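You operate a simulated robot arm through the tools that you are given. There is no shell and no other tool. Be economical: measure what you need, move in short steps, check, and stop when the job is done.

You run a simulated robot arm. Do the job below in one go: nothing can be reset, and whatever is moved stays where it is left.

TASK
Put things in order on the ledge at the gravity table. At the end: the clear jar (marked "GRAM") from the ledge at the gravity table stands on top of the orange carton (marked "BANDS"); the yellow tin from the ledge at the gravity table stands where the clear jar stood; the brown clod from the ledge at the gravity table stands where the yellow tin stood; the silver dish stands where the brown clod stood; whatever was shut is shut again. Leave all else as you found it, and nothing knocked over.

Only the result counts: the job must be done as asked and must still hold three seconds after the hand-in. Knocking over, shifting, dropping, spilling or breaking anything else fails it.

THE ROBOT
A 7-joint arm with a two-finger parallel gripper, fixed in place. Base frame: the origin is at the foot of the arm, x ahead of it, y to its left, z up; the work surface is at about z = 0.78. Lengths are in m, angles in rad, forces in N, time in s.
With the tool pointing down near the work surface it reaches from about 0.3 to 0.7 m from the base axis. Its first joint turns from -1.152 to 1.152 rad. Payload 1.57 kg.
The TCP is the grasp point between the finger pads, 0.03 m short of the fingertips. In the tool frame z runs along the fingers and y along their closing line. Largest opening 0.11 m; finger width 0.024, thickness 0.012; the body of the gripper, 0.048 by 0.112 m, starts 0.078 m behind the TCP.
Orientation is that of the tool frame in the base frame, as a unit quaternion [x, y, z, w]. With the fingers straight down and closing along the base's y, the tool's x points along the base's -x, its y along +y and its z along -z.

THE INTERFACE
- The arm moves only by the tool apply_moves. Its argument "rows" is a list of rows, each a list of 3 entries, a list of its own where there are three numbers: the shift along the tool's x, y, z in units of 500 mm (1.0 is 500 mm), then the turn, a rotation vector about the tool's x, y, z in units of 180 degrees (1.0 is 180 degrees), then the gripper command, from -1 (shut) to 1 (fully open), values between in proportion. In form: [[[tx, ty, tz], [rx, ry, rz], fingers], ...]. A call has 1 to 10 rows; each row is the pose to reach, as a shift and turn from the pose commanded when the call began, along the tool's axes at that moment. A call with a number of a shift or a turn outside -1 to 1 is refused whole. Each row takes 0.2 s and may step no farther than 0.05 m and 0.15 rad from the row before; otherwise, or with a gripper value out of range, the whole call is refused. Where a pose cannot be reached the arm comes as near as it can. A force on the tool above 40 N (or 10 N above the force at the start of the call, whichever is more), or a blocked arm, ends the call early, and 0.2 s more pass. The fingers move at their own pace (about 0.108 m/s each) and stop on an object; they squeeze with about 21 N. The grip force told is the motor's: it shows also when the fingers shut on nothing. Time passes only in rows, and 0.2 s behind the last, so rows that repeat a pose let the fingers close. It gives the time, the measured TCP pose, the force on the tool (base axes), the opening and the grip force at its end, in the units of the frame above (readings bear some noise), and new pictures: "show" is both (left out), scene, wrist or none.
- Cameras (640 x 400 px; columns grow to the right, rows downward): "scene" is fixed at [0.1737, -0.4165, 1.3793]; the picture's right is [0.59, -0.81, 0.00], its down [-0.64, -0.47, -0.61] and it looks along [0.49, 0.36, -0.79] (base axes); focal length 278 px, centre (320, 200). "wrist" rides on the gripper at [-0.036, 0, -0.08] in the tool frame; the picture's right is [0.00, -1.00, 0.00], its down [0.97, 0.00, -0.24] and it looks along [0.24, 0.00, 0.97] (tool axes); focal length 218 px, centre (320, 200).
- probe_pixels(camera, pixels): for up to 12 pixels [column, row] of the newest picture of that camera ("zoom" is the newest enlarged one), the place [x, y, z] in the base frame of the surface seen there, good to about 0.002 m. No time passes.
- inspect(camera, box): a new picture of the part [left, top, right, bottom] of that camera's present view, enlarged. No time passes.
- hand_in(): hands the job in; it is judged then, once.

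Go step by step. Measure first, check grasps and placings, and put right what went wrong. The budget is 80 turns and 120 pictures, counting those below and the enlarged ones. Unless the task says otherwise, let go and move clear before handing in, and close with one line.

The tools are called as name(argument=value, ...) on one line, values as JSON. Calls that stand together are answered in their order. apply_moves: Moves the arm, as the interface text tells. Its arguments: {"type":"object","properties":{"rows":{"type":"array","items":{"type":"array"}},"show":{"type":"string","enum":["both","scene","wrist","none"]}},"required":["rows"]} The other tools are called the same way: probe_pixels (camera, pixels) gives the place of the surface under pixels of a picture; inspect (camera, box) takes an enlarged picture of a part of a camera's view; hand_in () hands the job in.

At the start:

```text
time_s: 0.0
ee_pos: [0.3205, -0.124, 1.1424]
tcp_rot: [0.001, 1.0, -0.001, 0.001]
ft_force: [0.7, -0.5, -0.1]
width: 0.1099
gripper_force: 0.0
```

scene: 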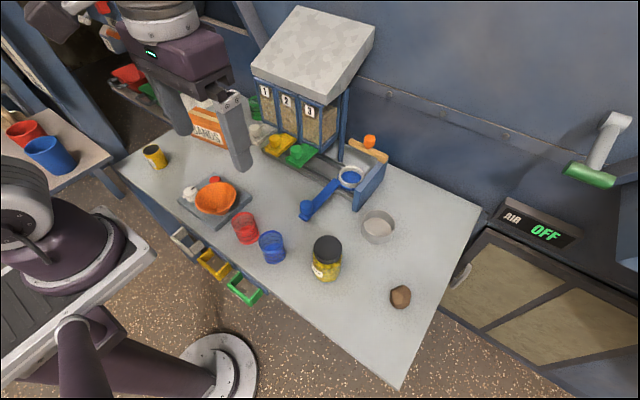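
wrist: 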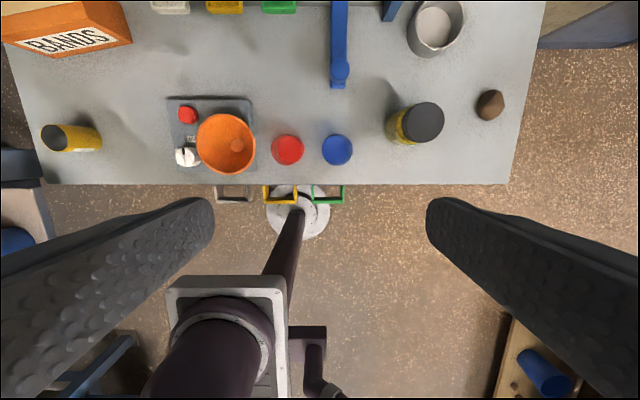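

The pictures show the yellow tin at scene (155,157), jar at (326,258), dish at (378,227), clod at (400,296), and the carton at (208,125). I'll enlarge these and measure.

inspect(camera="scene", box=[280, 190, 440, 320])

probe_pixels(camera="wrist", pixels=[[424, 122], [395, 140], [491, 104], [438, 25], [408, 28], [462, 28], [437, 50], [68, 138], [98, 138], [50, 138], [20, 100], [480, 150]])

probe_pixels(camera="scene", pixels=[[327, 246], [326, 278], [400, 290], [378, 217], [378, 235], [362, 228], [395, 228], [153, 148], [155, 166], [200, 105], [215, 103], [225, 130]])

inspect(camera="scene", box=[120, 70, 280, 200])

```text
3.08 times, centred on (360, 255) of scene
```

zoom: 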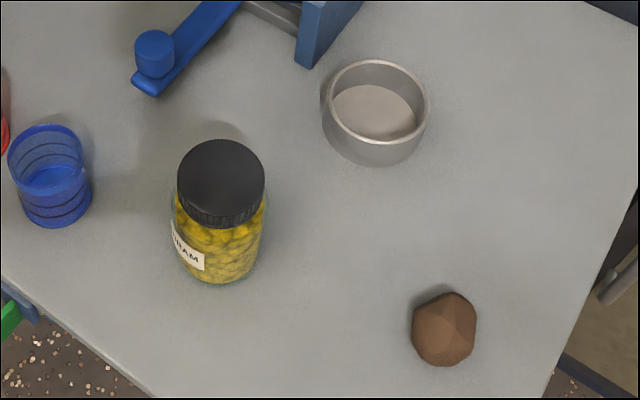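

```text
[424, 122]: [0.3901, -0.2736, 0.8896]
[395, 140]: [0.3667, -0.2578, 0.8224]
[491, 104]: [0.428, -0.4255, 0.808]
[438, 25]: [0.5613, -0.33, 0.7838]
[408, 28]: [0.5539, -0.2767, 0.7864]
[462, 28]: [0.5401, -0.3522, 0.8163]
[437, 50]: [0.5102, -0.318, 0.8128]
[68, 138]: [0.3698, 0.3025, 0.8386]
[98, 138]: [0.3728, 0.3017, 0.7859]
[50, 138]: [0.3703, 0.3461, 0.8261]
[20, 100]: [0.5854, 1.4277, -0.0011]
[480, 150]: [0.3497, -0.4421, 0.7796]
```

```text
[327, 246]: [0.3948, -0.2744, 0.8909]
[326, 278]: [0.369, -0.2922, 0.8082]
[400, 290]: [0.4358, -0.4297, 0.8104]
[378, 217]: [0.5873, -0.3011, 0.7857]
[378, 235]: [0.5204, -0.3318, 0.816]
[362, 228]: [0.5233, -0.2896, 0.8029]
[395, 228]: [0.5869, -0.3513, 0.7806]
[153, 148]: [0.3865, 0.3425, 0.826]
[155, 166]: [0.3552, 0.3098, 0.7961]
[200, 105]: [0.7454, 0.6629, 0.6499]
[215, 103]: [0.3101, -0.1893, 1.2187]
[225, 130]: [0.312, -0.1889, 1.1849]
```

```text
3.08 times, centred on (200, 135) of scene
```

zoom: 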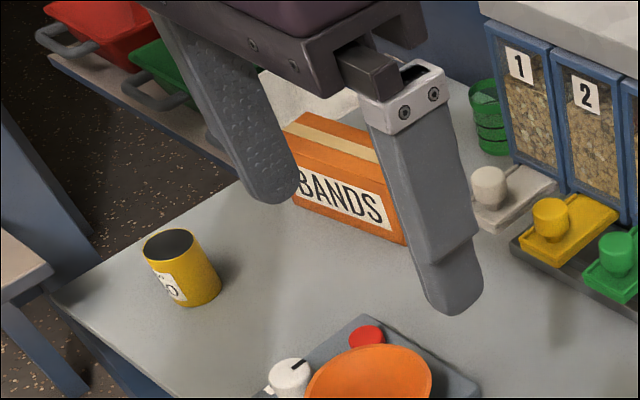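

Jar's lid top is near (0.392,-0.274,0.89). I'll go sideways to look down on the carton and tin from the wrist camera.

apply_moves(rows=[[[-0.02, 0.09, 0], [0, 0, 0], 1], [[-0.04, 0.18, 0], [0, 0, 0], 1], [[-0.06, 0.27, 0], [0, 0, 0], 1], [[-0.08, 0.36, 0], [0, 0, 0], 1], [[-0.1, 0.45, 0], [0, 0, 0], 1], [[-0.12, 0.54, 0], [0, 0, 0], 1], [[-0.14, 0.63, 0], [0, 0, 0], 1], [[-0.16, 0.7, 0], [0, 0, 0], 1], [[-0.16, 0.7, 0], [0, 0, 0], 1]])

```text
time_s: 2.0
ee_pos: [0.4, 0.2276, 1.1416]
tcp_rot: [0.0, 1.0, -0.001, 0.0]
ft_force: [0.0, 0.2, -0.6]
width: 0.11
gripper_force: 0.1
```

scene: 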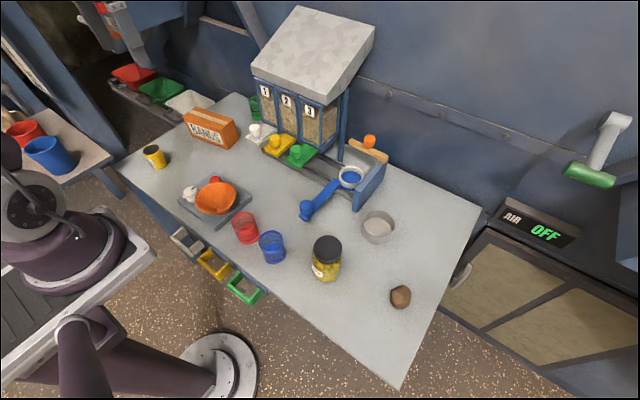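
wrist: 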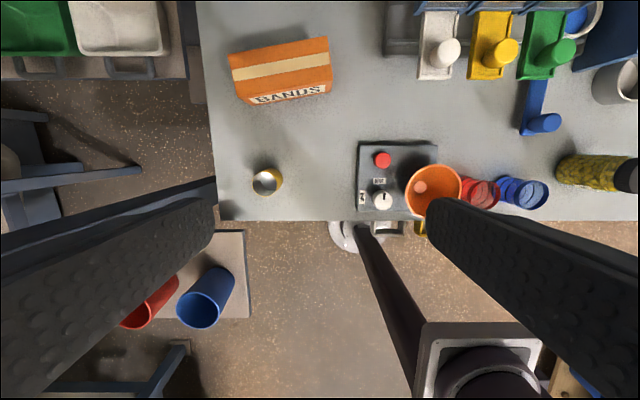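

The carton (wrist ~ (282,70)) and tin (267,181) are now clearly visible. Zooming and probing.

inspect(camera="wrist", box=[220, 25, 350, 115])

probe_pixels(camera="wrist", pixels=[[231, 57], [325, 40], [330, 63], [236, 80], [282, 60], [282, 80], [256, 181], [281, 181], [267, 170], [265, 190], [266, 180], [250, 170]])

inspect(camera="wrist", box=[230, 155, 310, 205])

```text
4.44 times, centred on (285, 70) of wrist
```

zoom: 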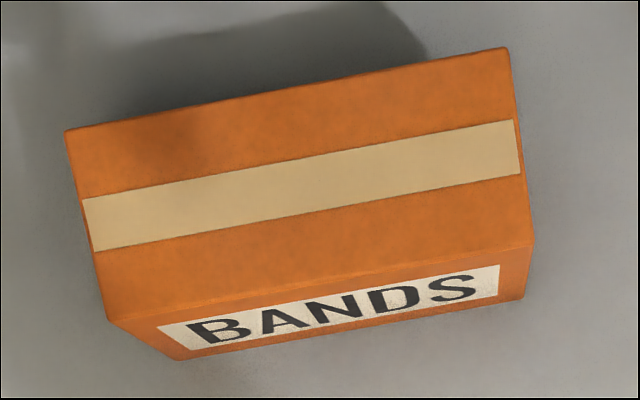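

```text
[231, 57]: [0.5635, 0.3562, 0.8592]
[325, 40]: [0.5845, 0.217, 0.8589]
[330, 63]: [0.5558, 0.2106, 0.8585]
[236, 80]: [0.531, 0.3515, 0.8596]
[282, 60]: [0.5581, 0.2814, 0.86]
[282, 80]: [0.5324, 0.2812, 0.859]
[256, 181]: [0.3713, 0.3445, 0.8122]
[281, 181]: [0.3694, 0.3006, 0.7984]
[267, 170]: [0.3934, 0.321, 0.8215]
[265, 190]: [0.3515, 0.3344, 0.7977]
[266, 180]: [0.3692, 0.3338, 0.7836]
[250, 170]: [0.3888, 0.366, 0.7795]
```

```text
8.00 times, centred on (270, 180) of wrist
```

zoom: 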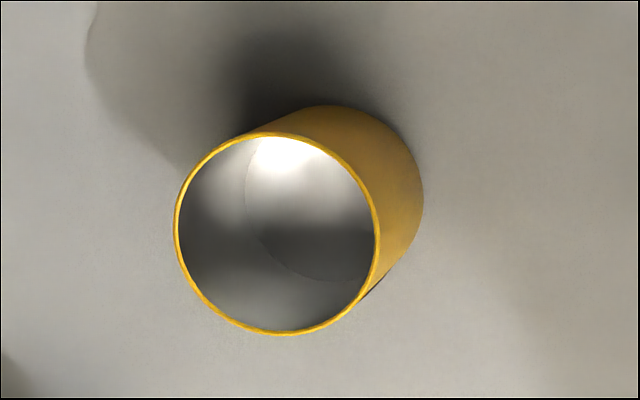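

Carton top is at z≈0.859, centred near (0.549,0.281). Refining the tin with rim probes in the tin zoom (rim centre ~ (277,234)).

probe_pixels(camera="zoom", pixels=[[178, 233], [376, 240], [270, 134], [280, 333], [400, 270], [420, 200], [330, 107], [300, 225]])

probe_pixels(camera="scene", pixels=[[310, 40], [255, 70], [352, 160], [305, 205], [215, 195], [375, 40]])

```text
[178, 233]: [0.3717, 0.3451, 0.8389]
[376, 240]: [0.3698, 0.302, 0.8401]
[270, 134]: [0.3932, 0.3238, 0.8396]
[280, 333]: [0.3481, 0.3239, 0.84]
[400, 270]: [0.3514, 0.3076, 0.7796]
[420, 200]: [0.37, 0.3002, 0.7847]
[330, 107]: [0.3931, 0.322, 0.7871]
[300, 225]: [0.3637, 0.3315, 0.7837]
```

```text
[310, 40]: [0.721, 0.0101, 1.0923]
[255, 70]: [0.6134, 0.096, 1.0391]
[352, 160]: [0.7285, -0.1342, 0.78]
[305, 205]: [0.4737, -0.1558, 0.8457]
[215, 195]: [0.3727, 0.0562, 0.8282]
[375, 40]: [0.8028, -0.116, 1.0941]
```

Tin: centre (0.371,0.324), radius 0.022, height 0.06. Now traverse to above the jar.

apply_moves(rows=[[[0, -0.098, 0], [0, 0, 0], 1], [[0, -0.196, 0], [0, 0, 0], 1], [[0, -0.294, 0], [0, 0, 0], 1], [[0, -0.392, 0], [0, 0, 0], 1], [[0, -0.49, 0], [0, 0, 0], 1], [[0, -0.588, 0], [0, 0, 0], 1], [[0, -0.686, 0], [0, 0, 0], 1], [[0, -0.784, 0], [0, 0, 0], 1], [[0, -0.882, 0], [0, 0, 0], 1], [[0, -0.98, 0], [0, 0, 0], 1]], show="wrist")

inspect(camera="wrist", box=[260, 20, 460, 200])

```text
time_s: 4.2
ee_pos: [0.4002, -0.2613, 1.1431]
tcp_rot: [-0.001, 1.0, 0.0, 0.0]
ft_force: [-0.3, 0.4, -0.4]
width: 0.1103
gripper_force: 0.0
```

wrist: 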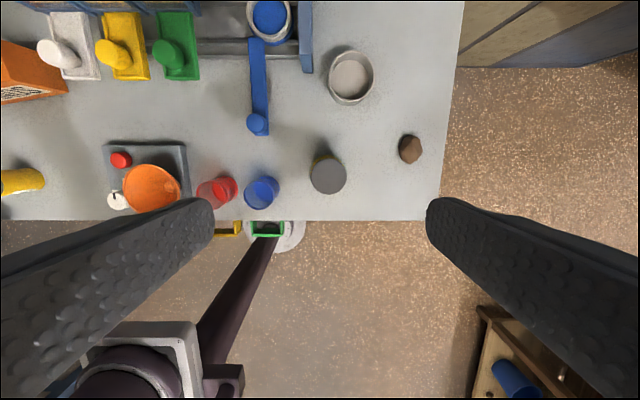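

```text
2.22 times, centred on (360, 110) of wrist
```

zoom: 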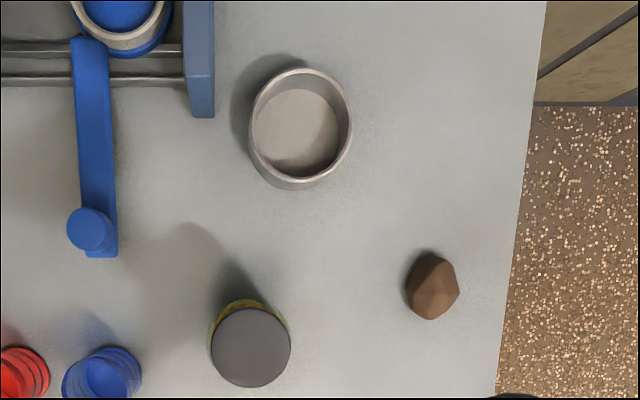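

probe_pixels(camera="zoom", pixels=[[213, 347], [289, 347], [251, 312], [251, 384], [251, 347], [407, 288], [458, 286], [430, 252], [430, 318], [432, 290], [252, 130], [350, 126]])

probe_pixels(camera="zoom", pixels=[[300, 72], [300, 180], [300, 130], [300, 186], [240, 302], [280, 315], [436, 300], [420, 270]])

```text
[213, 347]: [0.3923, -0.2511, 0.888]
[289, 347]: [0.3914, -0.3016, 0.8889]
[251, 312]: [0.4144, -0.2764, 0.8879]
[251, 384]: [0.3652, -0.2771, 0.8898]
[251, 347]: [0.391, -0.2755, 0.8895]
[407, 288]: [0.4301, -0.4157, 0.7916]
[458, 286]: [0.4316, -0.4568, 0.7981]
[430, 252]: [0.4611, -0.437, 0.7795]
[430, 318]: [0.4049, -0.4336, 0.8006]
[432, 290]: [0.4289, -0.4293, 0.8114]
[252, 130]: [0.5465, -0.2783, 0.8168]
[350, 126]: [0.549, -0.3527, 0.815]
```

```text
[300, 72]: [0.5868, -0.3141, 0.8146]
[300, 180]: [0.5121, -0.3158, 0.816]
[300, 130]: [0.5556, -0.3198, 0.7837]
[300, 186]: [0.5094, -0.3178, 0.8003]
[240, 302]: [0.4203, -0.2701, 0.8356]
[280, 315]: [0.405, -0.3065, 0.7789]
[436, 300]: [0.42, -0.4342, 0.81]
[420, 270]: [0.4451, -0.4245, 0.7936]
```

Jar centre (0.391,-0.2765), radius ~0.028; dish (0.549,-0.3155) Ø≈0.075; clod (0.431,-0.435). I'll centre over the jar and go down beside it.

apply_moves(rows=[[[0.019, -0.0275, 0], [0, 0, 0], 1], [[0.019, -0.0275, 0.1], [0, 0, 0], 1], [[0.019, -0.0275, 0.2], [0, 0, 0], 1], [[0.019, -0.0275, 0.3], [0, 0, 0], 1], [[0.019, -0.0275, 0.36], [0, 0, 0], 1], [[0.019, -0.0275, 0.36], [0, 0, 0], 1]])

```text
time_s: 5.6
ee_pos: [0.3894, -0.2743, 0.9626]
tcp_rot: [0.0, 1.0, 0.0, 0.0]
ft_force: [-0.2, 0.8, -0.1]
width: 0.11
gripper_force: 0.1
```

scene: 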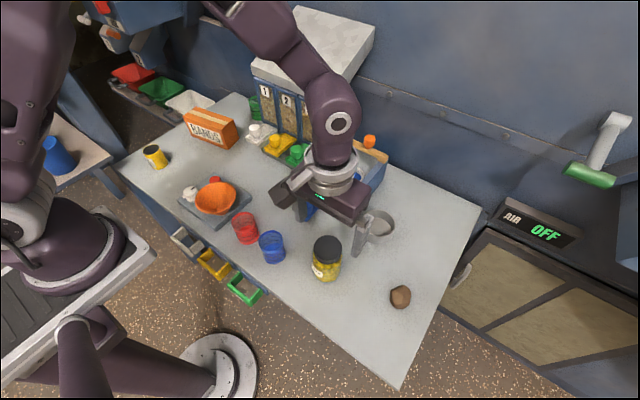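
wrist: 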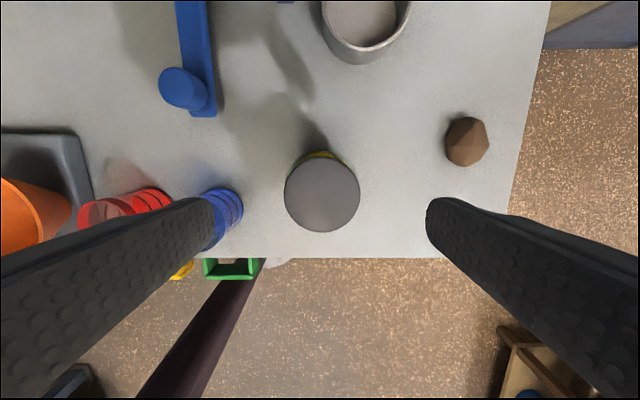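

Lid is centred (column 322). Checking blue cup clearance to the left finger.

probe_pixels(camera="wrist", pixels=[[235, 200], [240, 215], [220, 195], [322, 160], [322, 229], [286, 194], [359, 194]])

```text
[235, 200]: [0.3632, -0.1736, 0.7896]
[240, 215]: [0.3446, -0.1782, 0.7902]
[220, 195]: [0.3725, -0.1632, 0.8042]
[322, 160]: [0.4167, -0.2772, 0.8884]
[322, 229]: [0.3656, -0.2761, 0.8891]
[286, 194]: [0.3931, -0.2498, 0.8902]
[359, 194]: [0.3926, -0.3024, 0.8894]
```

Clearance is ~3 cm, fine. Descend to z≈0.828 and close.

apply_moves(rows=[[[0, 0, 0.09], [0, 0, 0], 1], [[0, 0, 0.18], [0, 0, 0], 1], [[0, 0, 0.268], [0, 0, 0], 1], [[0, 0, 0.268], [0, 0, 0], 1], [[0, 0, 0.268], [0, 0, 0], -1], [[0, 0, 0.268], [0, 0, 0], -1], [[0, 0, 0.268], [0, 0, 0], -1], [[0, 0, 0.268], [0, 0, 0], -1]])

```text
time_s: 7.4
ee_pos: [0.3945, -0.2759, 0.8302]
tcp_rot: [0.0, 1.0, 0.0, 0.001]
ft_force: [-0.6, -0.5, 0.2]
width: 0.0653
gripper_force: 21.1
```

scene: 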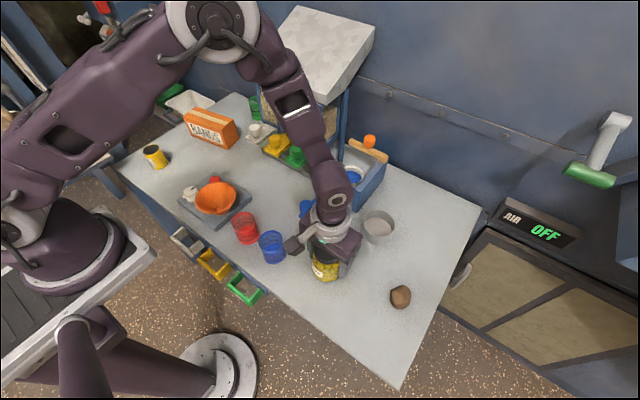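
wrist: 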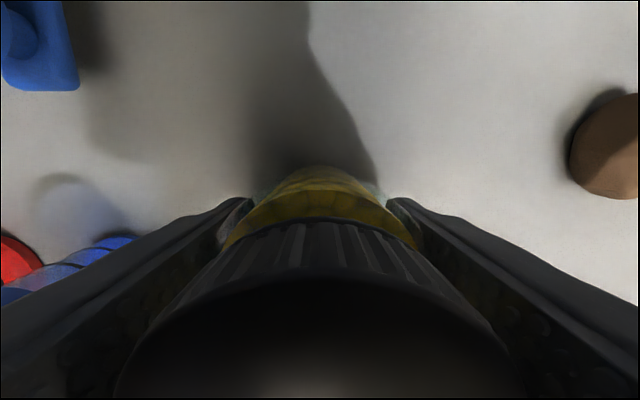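

Jar gripped at width 0.065. Lift it 0.16 m and check.

apply_moves(rows=[[[0, 0, -0.04], [0, 0, 0], -1], [[0, 0, -0.12], [0, 0, 0], -1], [[0, 0, -0.2], [0, 0, 0], -1], [[0, 0, -0.28], [0, 0, 0], -1], [[0, 0, -0.34], [0, 0, 0], -1], [[0, 0, -0.34], [0, 0, 0], -1]])

```text
time_s: 8.8
ee_pos: [0.3909, -0.2745, 1.0004]
tcp_rot: [0.0, 1.0, 0.0, 0.0]
ft_force: [0.1, 0.3, -3.5]
width: 0.0652
gripper_force: 21.5
```

scene: 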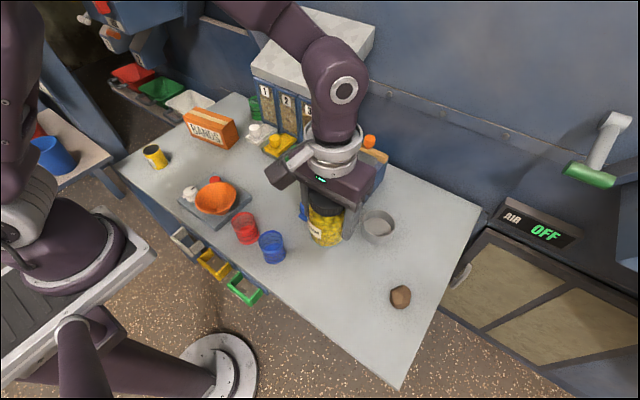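
wrist: 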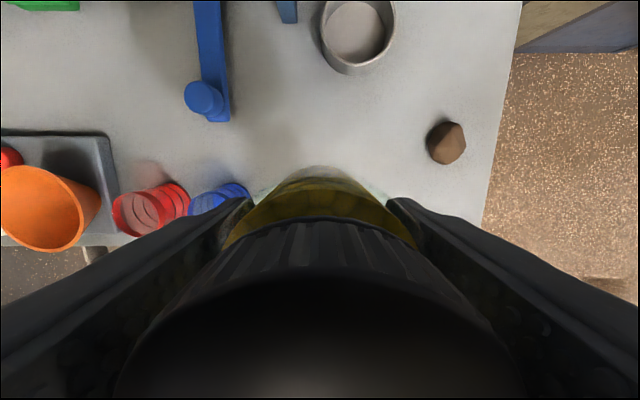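

Jar lifted cleanly. Swing it left toward the carton at this height.

apply_moves(rows=[[[0, 0.09, 0], [0, 0, 0], -1], [[0, 0.185, 0], [0, 0, 0], -1], [[0, 0.28, 0], [0, 0, 0], -1], [[0, 0.375, 0], [0, 0, 0], -1], [[0, 0.47, 0], [0, 0, 0], -1], [[0, 0.565, 0], [0, 0, 0], -1], [[0, 0.66, 0], [0, 0, 0], -1], [[0, 0.755, 0], [0, 0, 0], -1], [[0, 0.85, 0], [0, 0, 0], -1], [[0, 0.94, 0], [0, 0, 0], -1]], show="none")

apply_moves(rows=[[[-0.03, 0.08, 0], [0, 0, 0], -1], [[-0.09, 0.14, 0], [0, 0, 0], -1], [[-0.17, 0.17, 0], [0, 0, 0], -1], [[-0.25, 0.174, 0], [0, 0, 0], -1], [[-0.316, 0.174, 0], [0, 0, 0], -1], [[-0.316, 0.174, 0], [0, 0, 0], -1], [[-0.316, 0.174, 0], [0, 0, 0], -1]])

```text
time_s: 11.0
ee_pos: [0.3922, 0.1906, 0.9952]
tcp_rot: [0.0, 1.0, 0.0, 0.001]
ft_force: [0.4, 0.2, -3.4]
width: 0.0654
gripper_force: 20.9
```

```text
time_s: 12.6
ee_pos: [0.5531, 0.276, 0.9978]
tcp_rot: [0.0, 1.0, -0.001, 0.0]
ft_force: [-0.9, 0.3, -3.2]
width: 0.0654
gripper_force: 20.7
```

scene: 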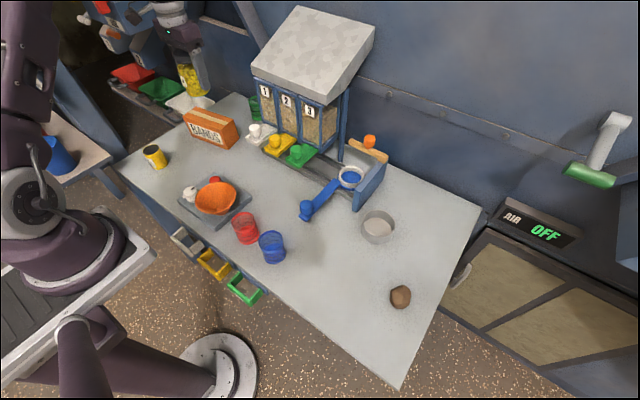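
wrist: 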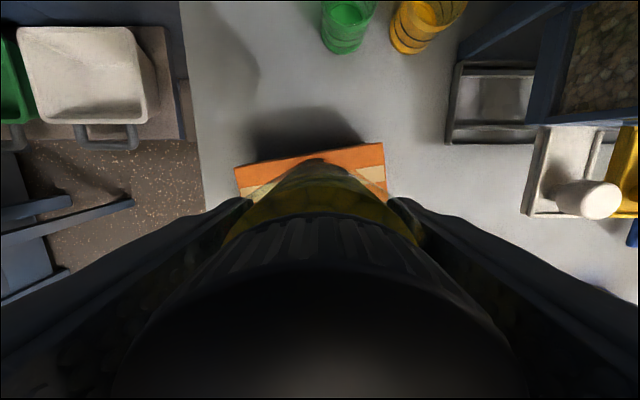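

Jar is above the carton (carton back edge at wrist cols 235–385, jar at 320). Lower to about 3 mm above the top.

apply_moves(rows=[[[0, 0.003, 0.08], [0, 0, 0], -1], [[0, 0.003, 0.15], [0, 0, 0], -1], [[0, 0.003, 0.174], [0, 0, 0], -1], [[0, 0.003, 0.174], [0, 0, 0], -1], [[0, 0.003, 0.174], [0, 0, 0], -1]])

inspect(camera="scene", box=[150, 40, 290, 160])

```text
time_s: 13.8
ee_pos: [0.5513, 0.2787, 0.9089]
tcp_rot: [0.001, 1.0, 0.0, 0.001]
ft_force: [-1.7, -2.4, 18.0]
width: 0.0654
gripper_force: 20.6
```

scene: 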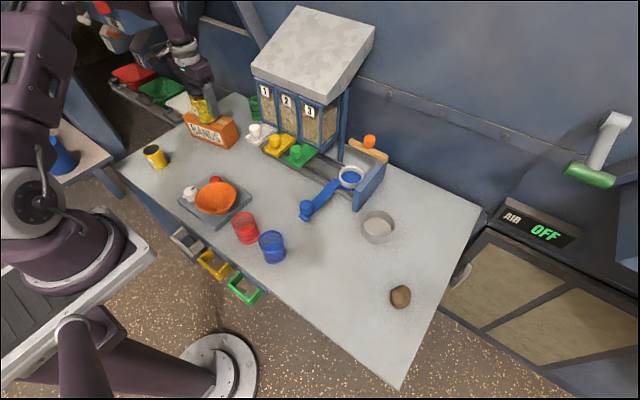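
wrist: 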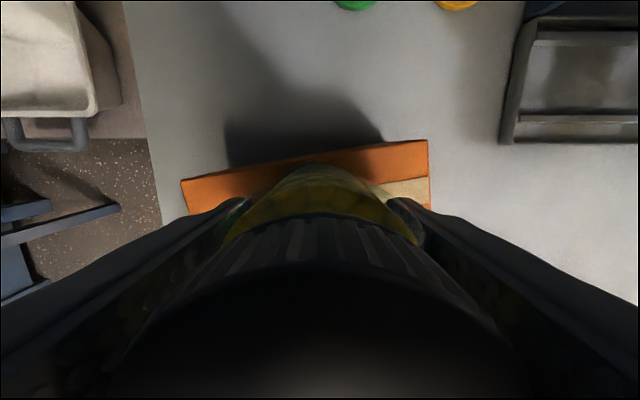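

```text
3.33 times, centred on (220, 100) of scene
```

zoom: 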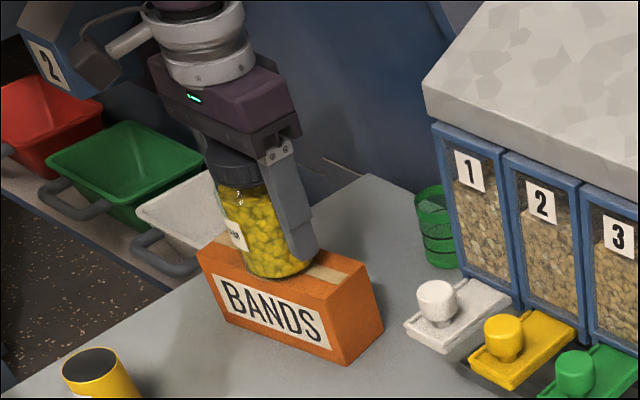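

Contact already (≈20 N up), so the jar sits on the carton. Before releasing, I'll check centring against the carton's edges.

probe_pixels(camera="wrist", pixels=[[184, 182], [424, 143], [304, 163], [190, 212], [428, 200], [320, 170]])

probe_pixels(camera="zoom", pixels=[[203, 250], [330, 305], [245, 268], [290, 287], [375, 285], [300, 300], [270, 270]])

```text
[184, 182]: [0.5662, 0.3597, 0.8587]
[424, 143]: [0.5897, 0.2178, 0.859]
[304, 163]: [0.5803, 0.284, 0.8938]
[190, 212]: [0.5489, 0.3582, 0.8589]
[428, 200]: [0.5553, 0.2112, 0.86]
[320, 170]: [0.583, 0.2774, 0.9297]
```

```text
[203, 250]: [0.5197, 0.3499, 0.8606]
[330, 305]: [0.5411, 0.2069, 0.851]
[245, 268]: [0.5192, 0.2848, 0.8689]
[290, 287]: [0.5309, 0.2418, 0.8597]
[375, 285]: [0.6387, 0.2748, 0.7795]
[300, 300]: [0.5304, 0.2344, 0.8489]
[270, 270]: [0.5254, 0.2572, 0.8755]
```

Jar spans x 0.519–0.582, carton 0.523–0.580: centred. Release and rise straight up.

apply_moves(rows=[[[0, 0, -0.002], [0, 0, 0], -1], [[0, 0, -0.002], [0, 0, 0], 0.5], [[0, 0, -0.002], [0, 0, 0], 0.9], [[0, 0, -0.002], [0, 0, 0], 0.9], [[0, 0, -0.06], [0, 0, 0], 0.9], [[0, 0, -0.15], [0, 0, 0], 0.9], [[0, 0, -0.24], [0, 0, 0], 0.9], [[0, 0, -0.3], [0, 0, 0], 0.9]])

inspect(camera="scene", box=[150, 40, 290, 160])

```text
time_s: 15.6
ee_pos: [0.5481, 0.2783, 1.0599]
tcp_rot: [0.0, 1.0, 0.0, 0.0]
ft_force: [-0.3, 0.7, -0.1]
width: 0.1044
gripper_force: 0.1
```

scene: 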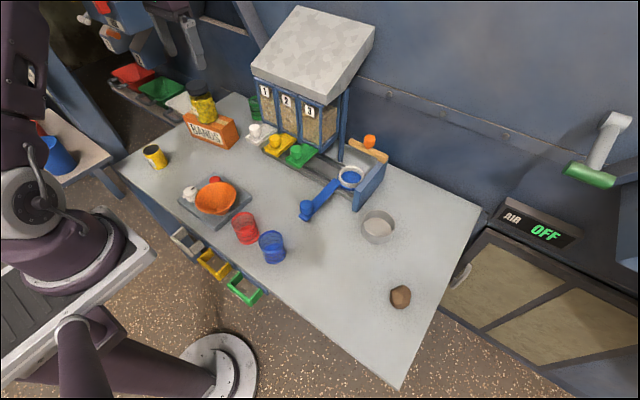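
wrist: 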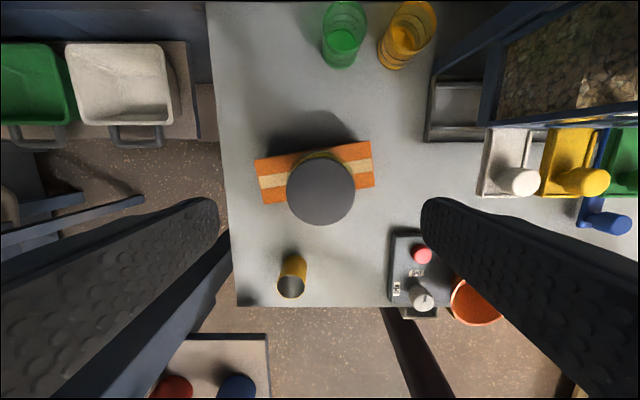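

```text
3.33 times, centred on (220, 100) of scene
```

zoom: 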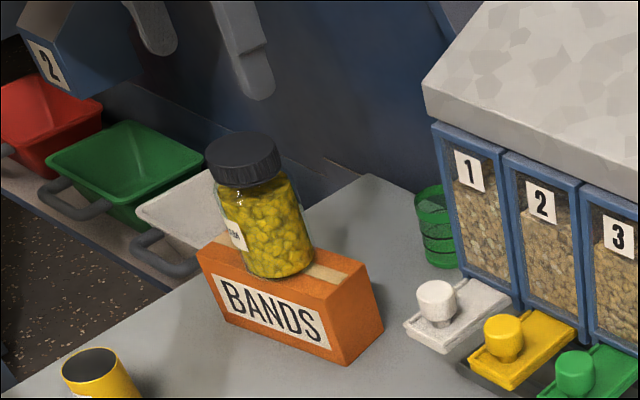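

Jar stands upright on the carton. Next over the tin at (0.371,0.3235).

apply_moves(rows=[[[0.09, 0.0, 0], [0, 0, 0], 0.6], [[0.18, 0.03, 0], [0, 0, 0], 0.6], [[0.27, 0.06, 0], [0, 0, 0], 0.6], [[0.356, 0.087, 0], [0, 0, 0], 0.6], [[0.356, 0.087, 0.09], [0, 0, 0], 0.6], [[0.356, 0.087, 0.18], [0, 0, 0], 0.6], [[0.356, 0.087, 0.26], [0, 0, 0], 0.6], [[0.356, 0.087, 0.26], [0, 0, 0], 0.6]])

```text
time_s: 17.4
ee_pos: [0.3732, 0.324, 0.9276]
tcp_rot: [0.0, 1.0, 0.001, -0.001]
ft_force: [0.4, 0.2, -0.7]
width: 0.0882
gripper_force: 0.0
```

scene: 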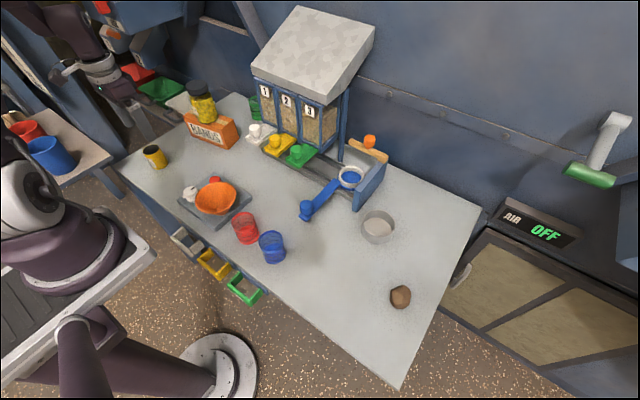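
wrist: 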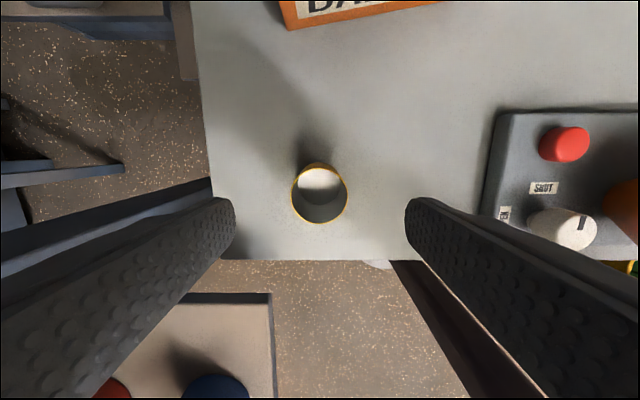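

Tin centred between the fingers (320,195). Descend and grip.

apply_moves(rows=[[[0, 0, 0.09], [0, 0, 0], 0.6], [[0, 0, 0.18], [0, 0, 0], 0.6], [[0, 0, 0.228], [0, 0, 0], 0.6], [[0, 0, 0.228], [0, 0, 0], 0.6], [[0, 0, 0.228], [0, 0, 0], -1], [[0, 0, 0.228], [0, 0, 0], -1], [[0, 0, 0.228], [0, 0, 0], -1], [[0, 0, 0.228], [0, 0, 0], -1]])

```text
time_s: 19.2
ee_pos: [0.3696, 0.3252, 0.8161]
tcp_rot: [0.0, 1.0, 0.0, 0.0]
ft_force: [-0.7, -0.2, -1.1]
width: 0.0447
gripper_force: 21.0
```

scene: 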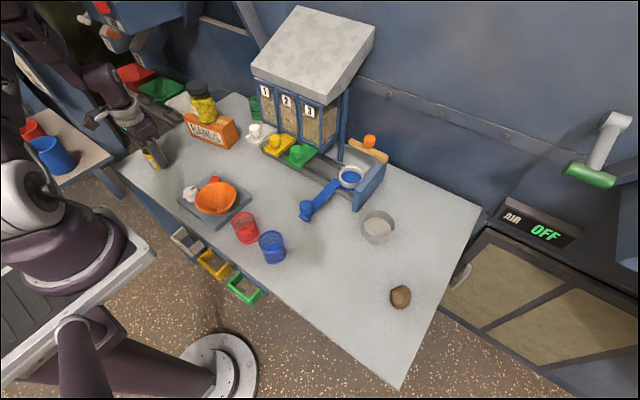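
wrist: 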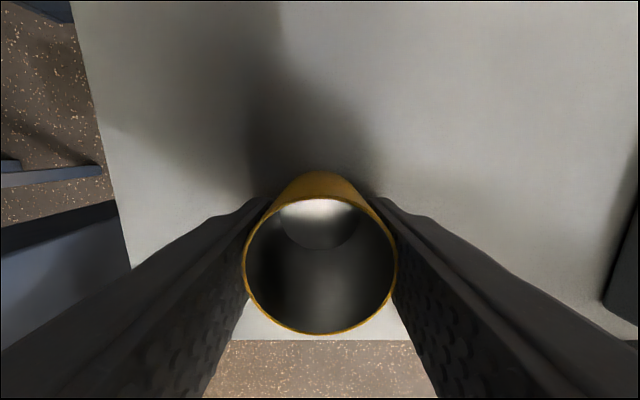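

Gripped at 0.0447. Lift and carry to the jar's old spot (0.391,-0.2765).

apply_moves(rows=[[[0, 0, -0.06], [0, 0, 0], -1], [[0, 0, -0.15], [0, 0, 0], -1], [[0, 0, -0.24], [0, 0, 0], -1], [[0, 0, -0.32], [0, 0, 0], -1], [[0, -0.09, -0.34], [0, 0, 0], -1], [[0, -0.18, -0.34], [0, 0, 0], -1], [[0, -0.27, -0.34], [0, 0, 0], -1], [[0, -0.36, -0.34], [0, 0, 0], -1], [[0, -0.45, -0.34], [0, 0, 0], -1], [[0, -0.54, -0.34], [0, 0, 0], -1]], show="wrist")

apply_moves(rows=[[[-0.005, -0.09, 0], [0, 0, 0], -1], [[-0.01, -0.18, 0], [0, 0, 0], -1], [[-0.015, -0.27, 0], [0, 0, 0], -1], [[-0.02, -0.36, 0], [0, 0, 0], -1], [[-0.025, -0.45, 0], [0, 0, 0], -1], [[-0.03, -0.54, 0], [0, 0, 0], -1], [[-0.035, -0.63, 0], [0, 0, 0], -1], [[-0.041, -0.661, 0], [0, 0, 0], -1], [[-0.041, -0.661, 0], [0, 0, 0], -1]])

```text
time_s: 21.4
ee_pos: [0.3704, 0.0544, 0.9848]
tcp_rot: [-0.001, 1.0, 0.0, 0.0]
ft_force: [-0.4, -0.2, -0.4]
width: 0.0439
gripper_force: 20.7
```

wrist: 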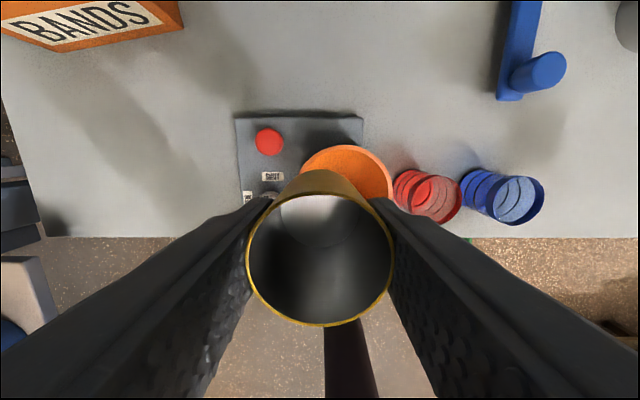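

```text
time_s: 23.4
ee_pos: [0.3913, -0.2774, 0.9881]
tcp_rot: [-0.001, 1.0, 0.0, -0.001]
ft_force: [0.5, -0.3, 0.4]
width: 0.0424
gripper_force: 21.2
```

scene: 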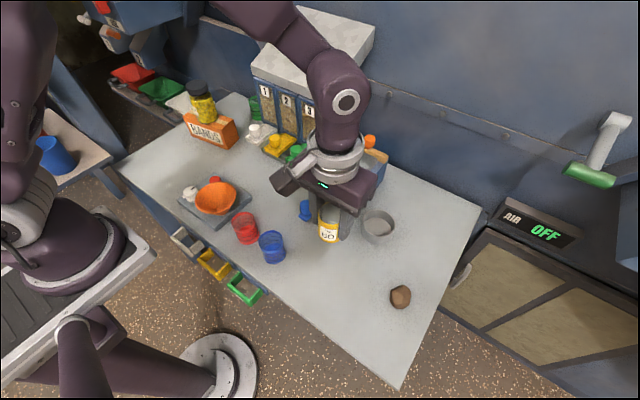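
wrist: 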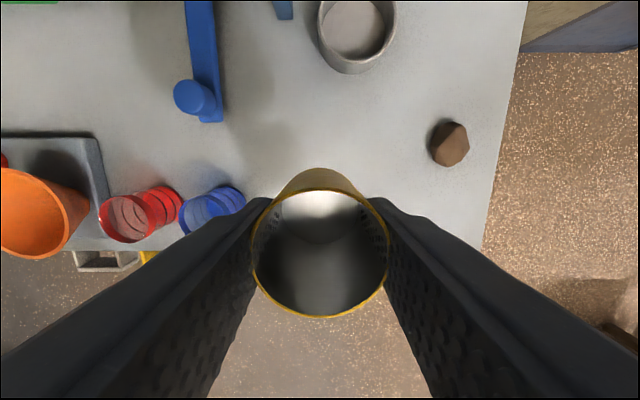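

The tin is slowly slipping down in the grip (rim shrank 154→134 px), so I'll lower promptly to just above the surface.

apply_moves(rows=[[[0, 0, 0.1], [0, 0, 0], -1], [[0, 0, 0.2], [0, 0, 0], -1], [[0, 0, 0.295], [0, 0, 0], -1], [[0, 0, 0.306], [0, 0, 0], -1]])

inspect(camera="scene", box=[280, 190, 400, 290])

```text
time_s: 24.4
ee_pos: [0.3914, -0.274, 0.8325]
tcp_rot: [0.0, 1.0, 0.0, 0.001]
ft_force: [0.1, -0.5, -0.3]
width: 0.0418
gripper_force: 20.5
```

scene: 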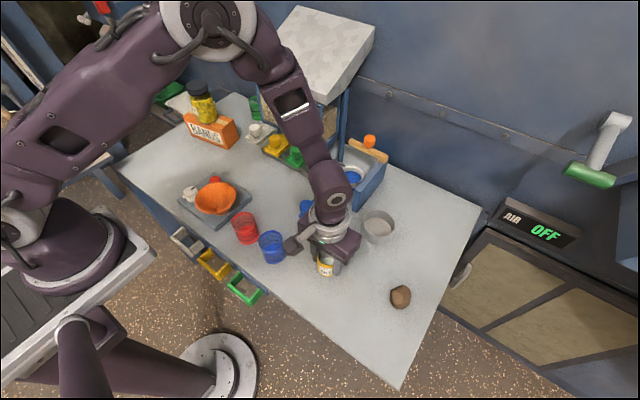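
wrist: 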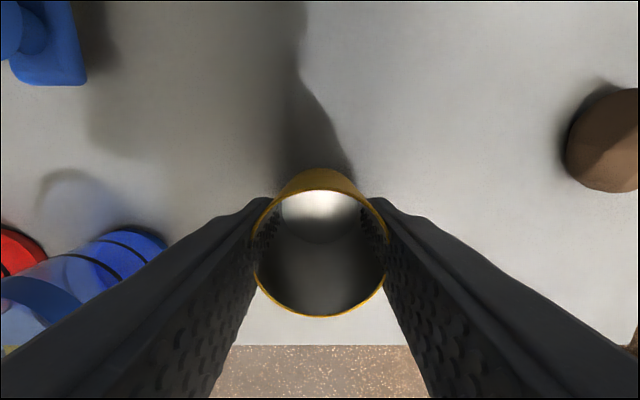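

```text
4.00 times, centred on (340, 240) of scene
```

zoom: 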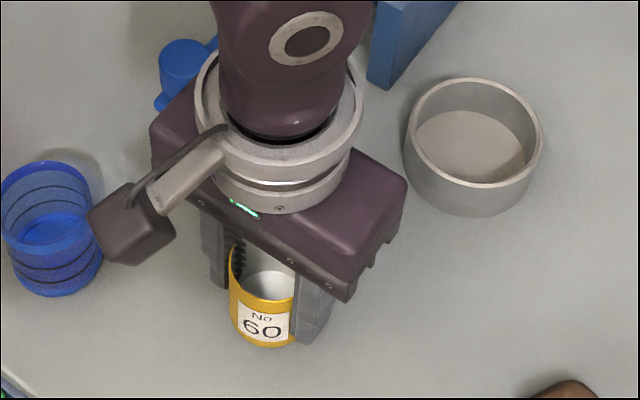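

The tin looks steady now. Probe its rim to find how high it hangs.

probe_pixels(camera="wrist", pixels=[[300, 191], [340, 192], [320, 316], [300, 313], [318, 172]])

```text
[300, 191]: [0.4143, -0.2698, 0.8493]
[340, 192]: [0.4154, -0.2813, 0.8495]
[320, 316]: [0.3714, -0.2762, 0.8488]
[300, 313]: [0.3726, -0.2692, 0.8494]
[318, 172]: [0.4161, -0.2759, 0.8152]
```

Rim is at 0.849 (9.5 mm above resting height) and level. Lower 9 mm, shift 2 mm back in x, then open.

apply_moves(rows=[[[0.003, -0.001, 0.01], [0, 0, 0], -1], [[0.003, -0.001, 0.018], [0, 0, 0], -1], [[0.003, -0.001, 0.018], [0, 0, 0], -1], [[0.003, -0.001, 0.018], [0, 0, 0], 0.2], [[0.003, -0.001, 0.018], [0, 0, 0], 0.6], [[0.003, -0.001, 0.018], [0, 0, 0], 0.6], [[0.003, -0.001, -0.07], [0, 0, 0], 0.6], [[0.003, -0.001, -0.16], [0, 0, 0], 0.6], [[0.003, -0.001, -0.25], [0, 0, 0], 0.6]])

```text
time_s: 26.4
ee_pos: [0.3927, -0.2788, 0.9612]
tcp_rot: [0.001, 1.0, 0.0, 0.0]
ft_force: [-0.2, 0.0, -0.3]
width: 0.0877
gripper_force: 0.0
```

scene: 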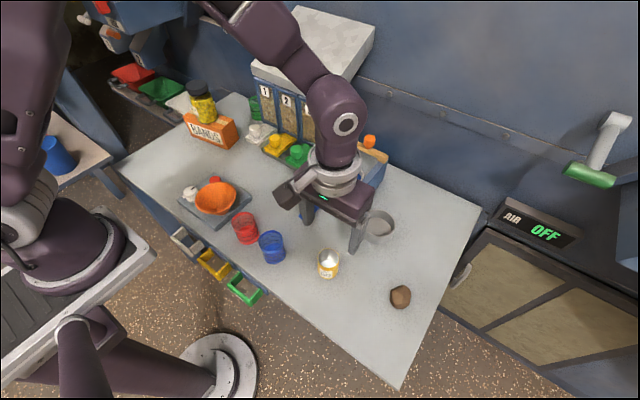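
wrist: 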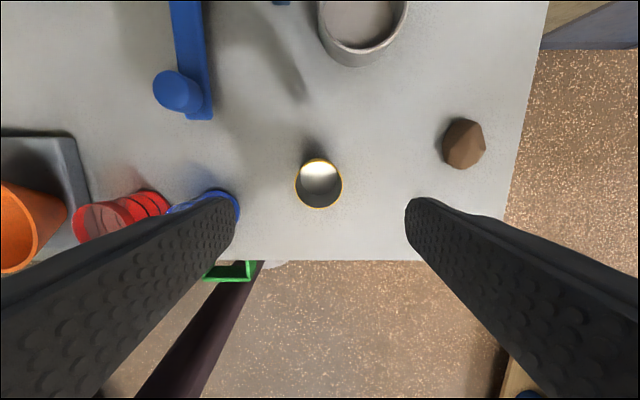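

The tin stands at (320,184). Verify its position and measure the clod again up close.

probe_pixels(camera="wrist", pixels=[[297, 184], [342, 184], [319, 159], [319, 208], [446, 145], [483, 145], [462, 119], [462, 167], [465, 143]])

inspect(camera="wrist", box=[420, 100, 510, 185])

```text
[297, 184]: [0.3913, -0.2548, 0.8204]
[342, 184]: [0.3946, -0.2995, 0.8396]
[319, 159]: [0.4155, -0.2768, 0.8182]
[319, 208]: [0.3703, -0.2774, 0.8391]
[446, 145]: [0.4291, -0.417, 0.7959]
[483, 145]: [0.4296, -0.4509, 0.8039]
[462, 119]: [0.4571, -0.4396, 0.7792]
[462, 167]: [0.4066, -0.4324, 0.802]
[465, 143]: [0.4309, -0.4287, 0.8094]
```

```text
4.71 times, centred on (465, 142) of wrist
```

zoom: 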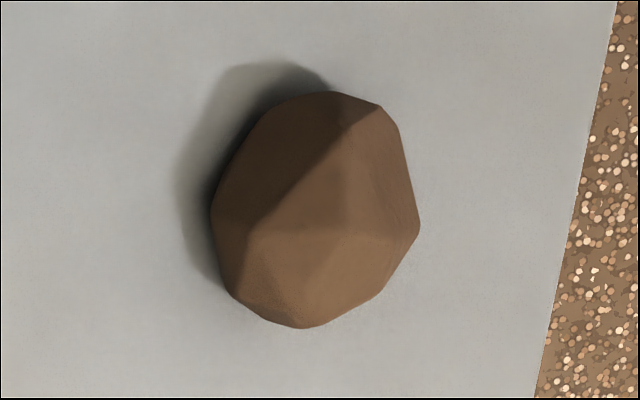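

Tin is at (0.393,-0.277), right on the jar's old spot. Now move above the clod (centre ~ (0.430,-0.435)) and part-way down.

apply_moves(rows=[[[-0.02, -0.08, 0], [0, 0, 0], 0.6], [[-0.04, -0.16, 0], [0, 0, 0], 0.6], [[-0.06, -0.24, 0], [0, 0, 0], 0.6], [[-0.08, -0.316, 0], [0, 0, 0], 0.6], [[-0.08, -0.316, 0.08], [0, 0, 0], 0.6], [[-0.08, -0.316, 0.14], [0, 0, 0], 0.6], [[-0.08, -0.316, 0.14], [0, 0, 0], 0.6]], show="wrist")

```text
time_s: 28.0
ee_pos: [0.427, -0.4365, 0.8888]
tcp_rot: [0.0, 1.0, 0.0, 0.001]
ft_force: [-0.2, -0.5, 0.3]
width: 0.0878
gripper_force: 0.1
```

wrist: 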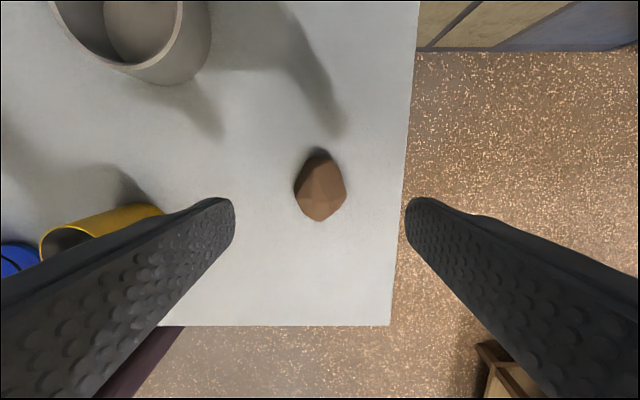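

Clod centred at (320,187). Descend and close gently in stages to limit squeeze.

apply_moves(rows=[[[0, 0, 0.09], [0, 0, 0], 0.6], [[0, 0, 0.155], [0, 0, 0], 0.6], [[0, 0, 0.155], [0, 0, 0], 0.6], [[0, 0, 0.155], [0, 0, 0], -0.1], [[0, 0, 0.155], [0, 0, 0], -0.25], [[0, 0, 0.155], [0, 0, 0], -0.32], [[0, 0, 0.155], [0, 0, 0], -0.32]])

```text
time_s: 29.6
ee_pos: [0.4296, -0.4345, 0.8101]
tcp_rot: [0.0, 1.0, 0.0, 0.0]
ft_force: [0.0, 0.5, 0.7]
width: 0.044
gripper_force: 21.1
```

scene: 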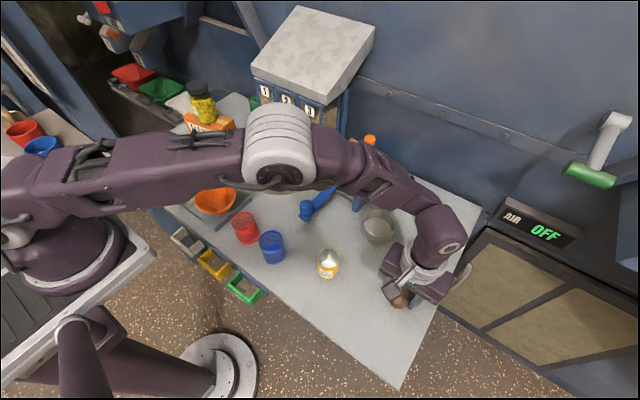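
wrist: 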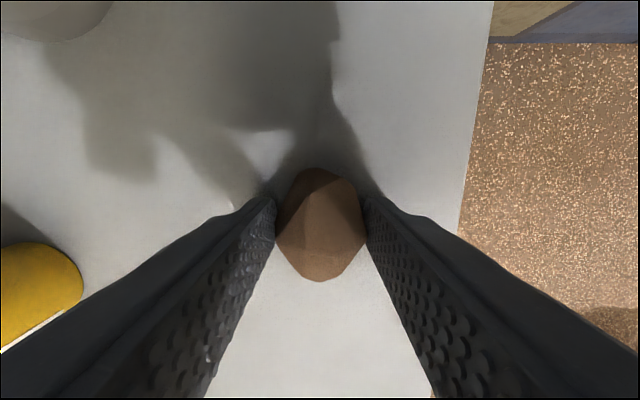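

Clod gripped at 0.044. Lift and check.

apply_moves(rows=[[[0, 0, -0.04], [0, 0, 0], -1], [[0, 0, -0.12], [0, 0, 0], -1], [[0, 0, -0.21], [0, 0, 0], -1], [[0, 0, -0.3], [0, 0, 0], -1]], show="wrist")

```text
time_s: 30.6
ee_pos: [0.426, -0.4346, 0.9596]
tcp_rot: [0.0, 1.0, -0.001, 0.0]
ft_force: [0.5, -0.6, -1.0]
width: 0.0438
gripper_force: 21.2
```

wrist: 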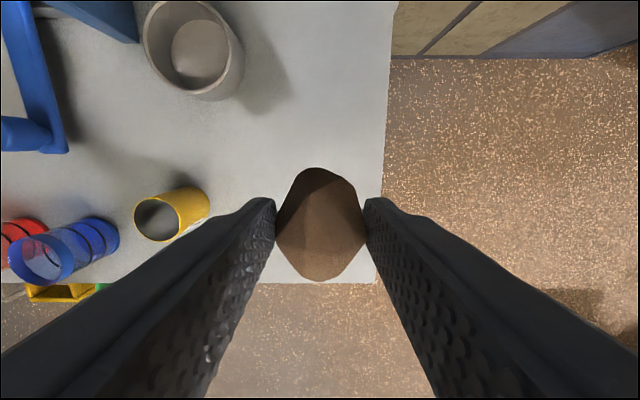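

Held steadily. Carry to the tin's old spot.

apply_moves(rows=[[[0.01, 0.09, 0], [0, 0, 0], -1], [[0.02, 0.185, 0], [0, 0, 0], -1], [[0.03, 0.28, 0], [0, 0, 0], -1], [[0.04, 0.375, 0], [0, 0, 0], -1], [[0.05, 0.47, 0], [0, 0, 0], -1], [[0.06, 0.565, 0], [0, 0, 0], -1], [[0.07, 0.66, 0], [0, 0, 0], -1], [[0.08, 0.755, 0], [0, 0, 0], -1], [[0.09, 0.85, 0], [0, 0, 0], -1], [[0.1, 0.945, 0], [0, 0, 0], -1]], show="none")

apply_moves(rows=[[[0.003, 0.09, 0], [0, 0, 0], -1], [[0.006, 0.18, 0], [0, 0, 0], -1], [[0.009, 0.27, 0], [0, 0, 0], -1], [[0.012, 0.36, 0], [0, 0, 0], -1], [[0.016, 0.45, 0], [0, 0, 0], -1], [[0.019, 0.54, 0], [0, 0, 0], -1], [[0.019, 0.572, 0], [0, 0, 0], -1], [[0.019, 0.572, 0.08], [0, 0, 0], -1], [[0.019, 0.572, 0.16], [0, 0, 0], -1], [[0.019, 0.572, 0.25], [0, 0, 0], -1]])

```text
time_s: 32.8
ee_pos: [0.3787, 0.0386, 0.9612]
tcp_rot: [0.001, 1.0, 0.0, 0.0]
ft_force: [-0.7, -0.7, -0.5]
width: 0.0436
gripper_force: 21.0
```

```text
time_s: 35.0
ee_pos: [0.3719, 0.326, 0.8369]
tcp_rot: [0.0, 1.0, 0.001, 0.0]
ft_force: [-0.3, -0.4, 0.0]
width: 0.0437
gripper_force: 21.0
```

scene: 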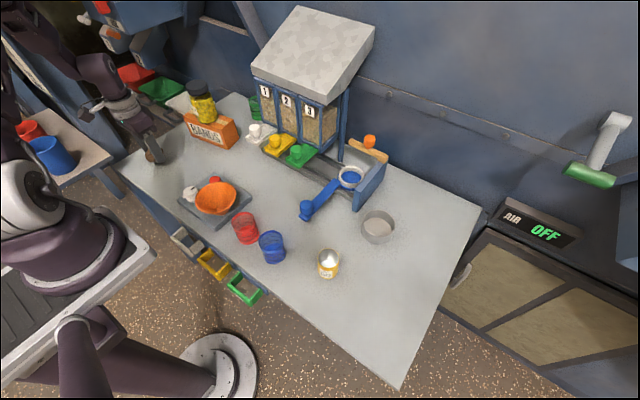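
wrist: 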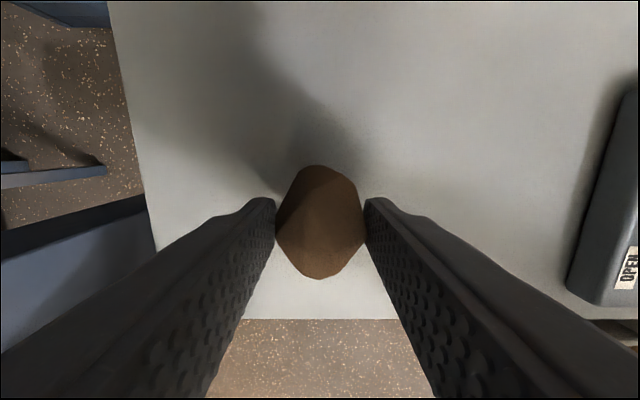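

Over the spot with little slip. Lower 24 mm, open, rise.

apply_moves(rows=[[[0, 0, 0.03], [0, 0, 0], -1], [[0, 0, 0.048], [0, 0, 0], -1], [[0, 0, 0.048], [0, 0, 0], -1], [[0, 0, 0.048], [0, 0, 0], 0.1], [[0, 0, 0.048], [0, 0, 0], 0.6], [[0, 0, 0.048], [0, 0, 0], 0.6], [[0, 0, -0.04], [0, 0, 0], 0.6], [[0, 0, -0.13], [0, 0, 0], 0.6], [[0, 0, -0.22], [0, 0, 0], 0.6], [[0, 0, -0.25], [0, 0, 0], 0.6]], show="wrist")

```text
time_s: 37.2
ee_pos: [0.369, 0.327, 0.9624]
tcp_rot: [0.0, 1.0, 0.0, 0.001]
ft_force: [0.1, 0.6, 0.2]
width: 0.0879
gripper_force: 0.1
```

wrist: 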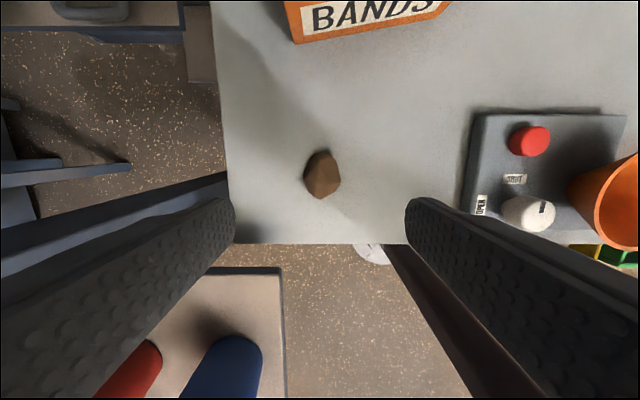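

Clod rests at (322,174). Verify its place.

probe_pixels(camera="wrist", pixels=[[305, 174], [339, 174], [322, 153], [322, 197], [322, 174]])

apply_moves(rows=[[[0, -0.09, -0.02], [0, 0, 0], 0.9], [[0, -0.185, -0.04], [0, 0, 0], 1], [[0, -0.28, -0.04], [0, 0, 0], 1], [[0, -0.375, -0.04], [0, 0, 0], 1], [[0, -0.47, -0.04], [0, 0, 0], 1], [[0, -0.565, -0.04], [0, 0, 0], 1], [[0, -0.66, -0.04], [0, 0, 0], 1], [[0, -0.755, -0.04], [0, 0, 0], 1], [[0, -0.85, -0.04], [0, 0, 0], 1], [[0, -0.945, -0.04], [0, 0, 0], 1]], show="none")

```text
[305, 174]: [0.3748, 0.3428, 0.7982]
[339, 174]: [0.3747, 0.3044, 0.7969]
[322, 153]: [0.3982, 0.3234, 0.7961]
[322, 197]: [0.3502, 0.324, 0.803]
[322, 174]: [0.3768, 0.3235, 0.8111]
```

```text
time_s: 39.4
ee_pos: [0.3693, -0.1488, 0.9818]
tcp_rot: [0.0, 1.0, 0.0, 0.0]
ft_force: [-0.4, -0.4, 0.1]
width: 0.1102
gripper_force: 0.1
```

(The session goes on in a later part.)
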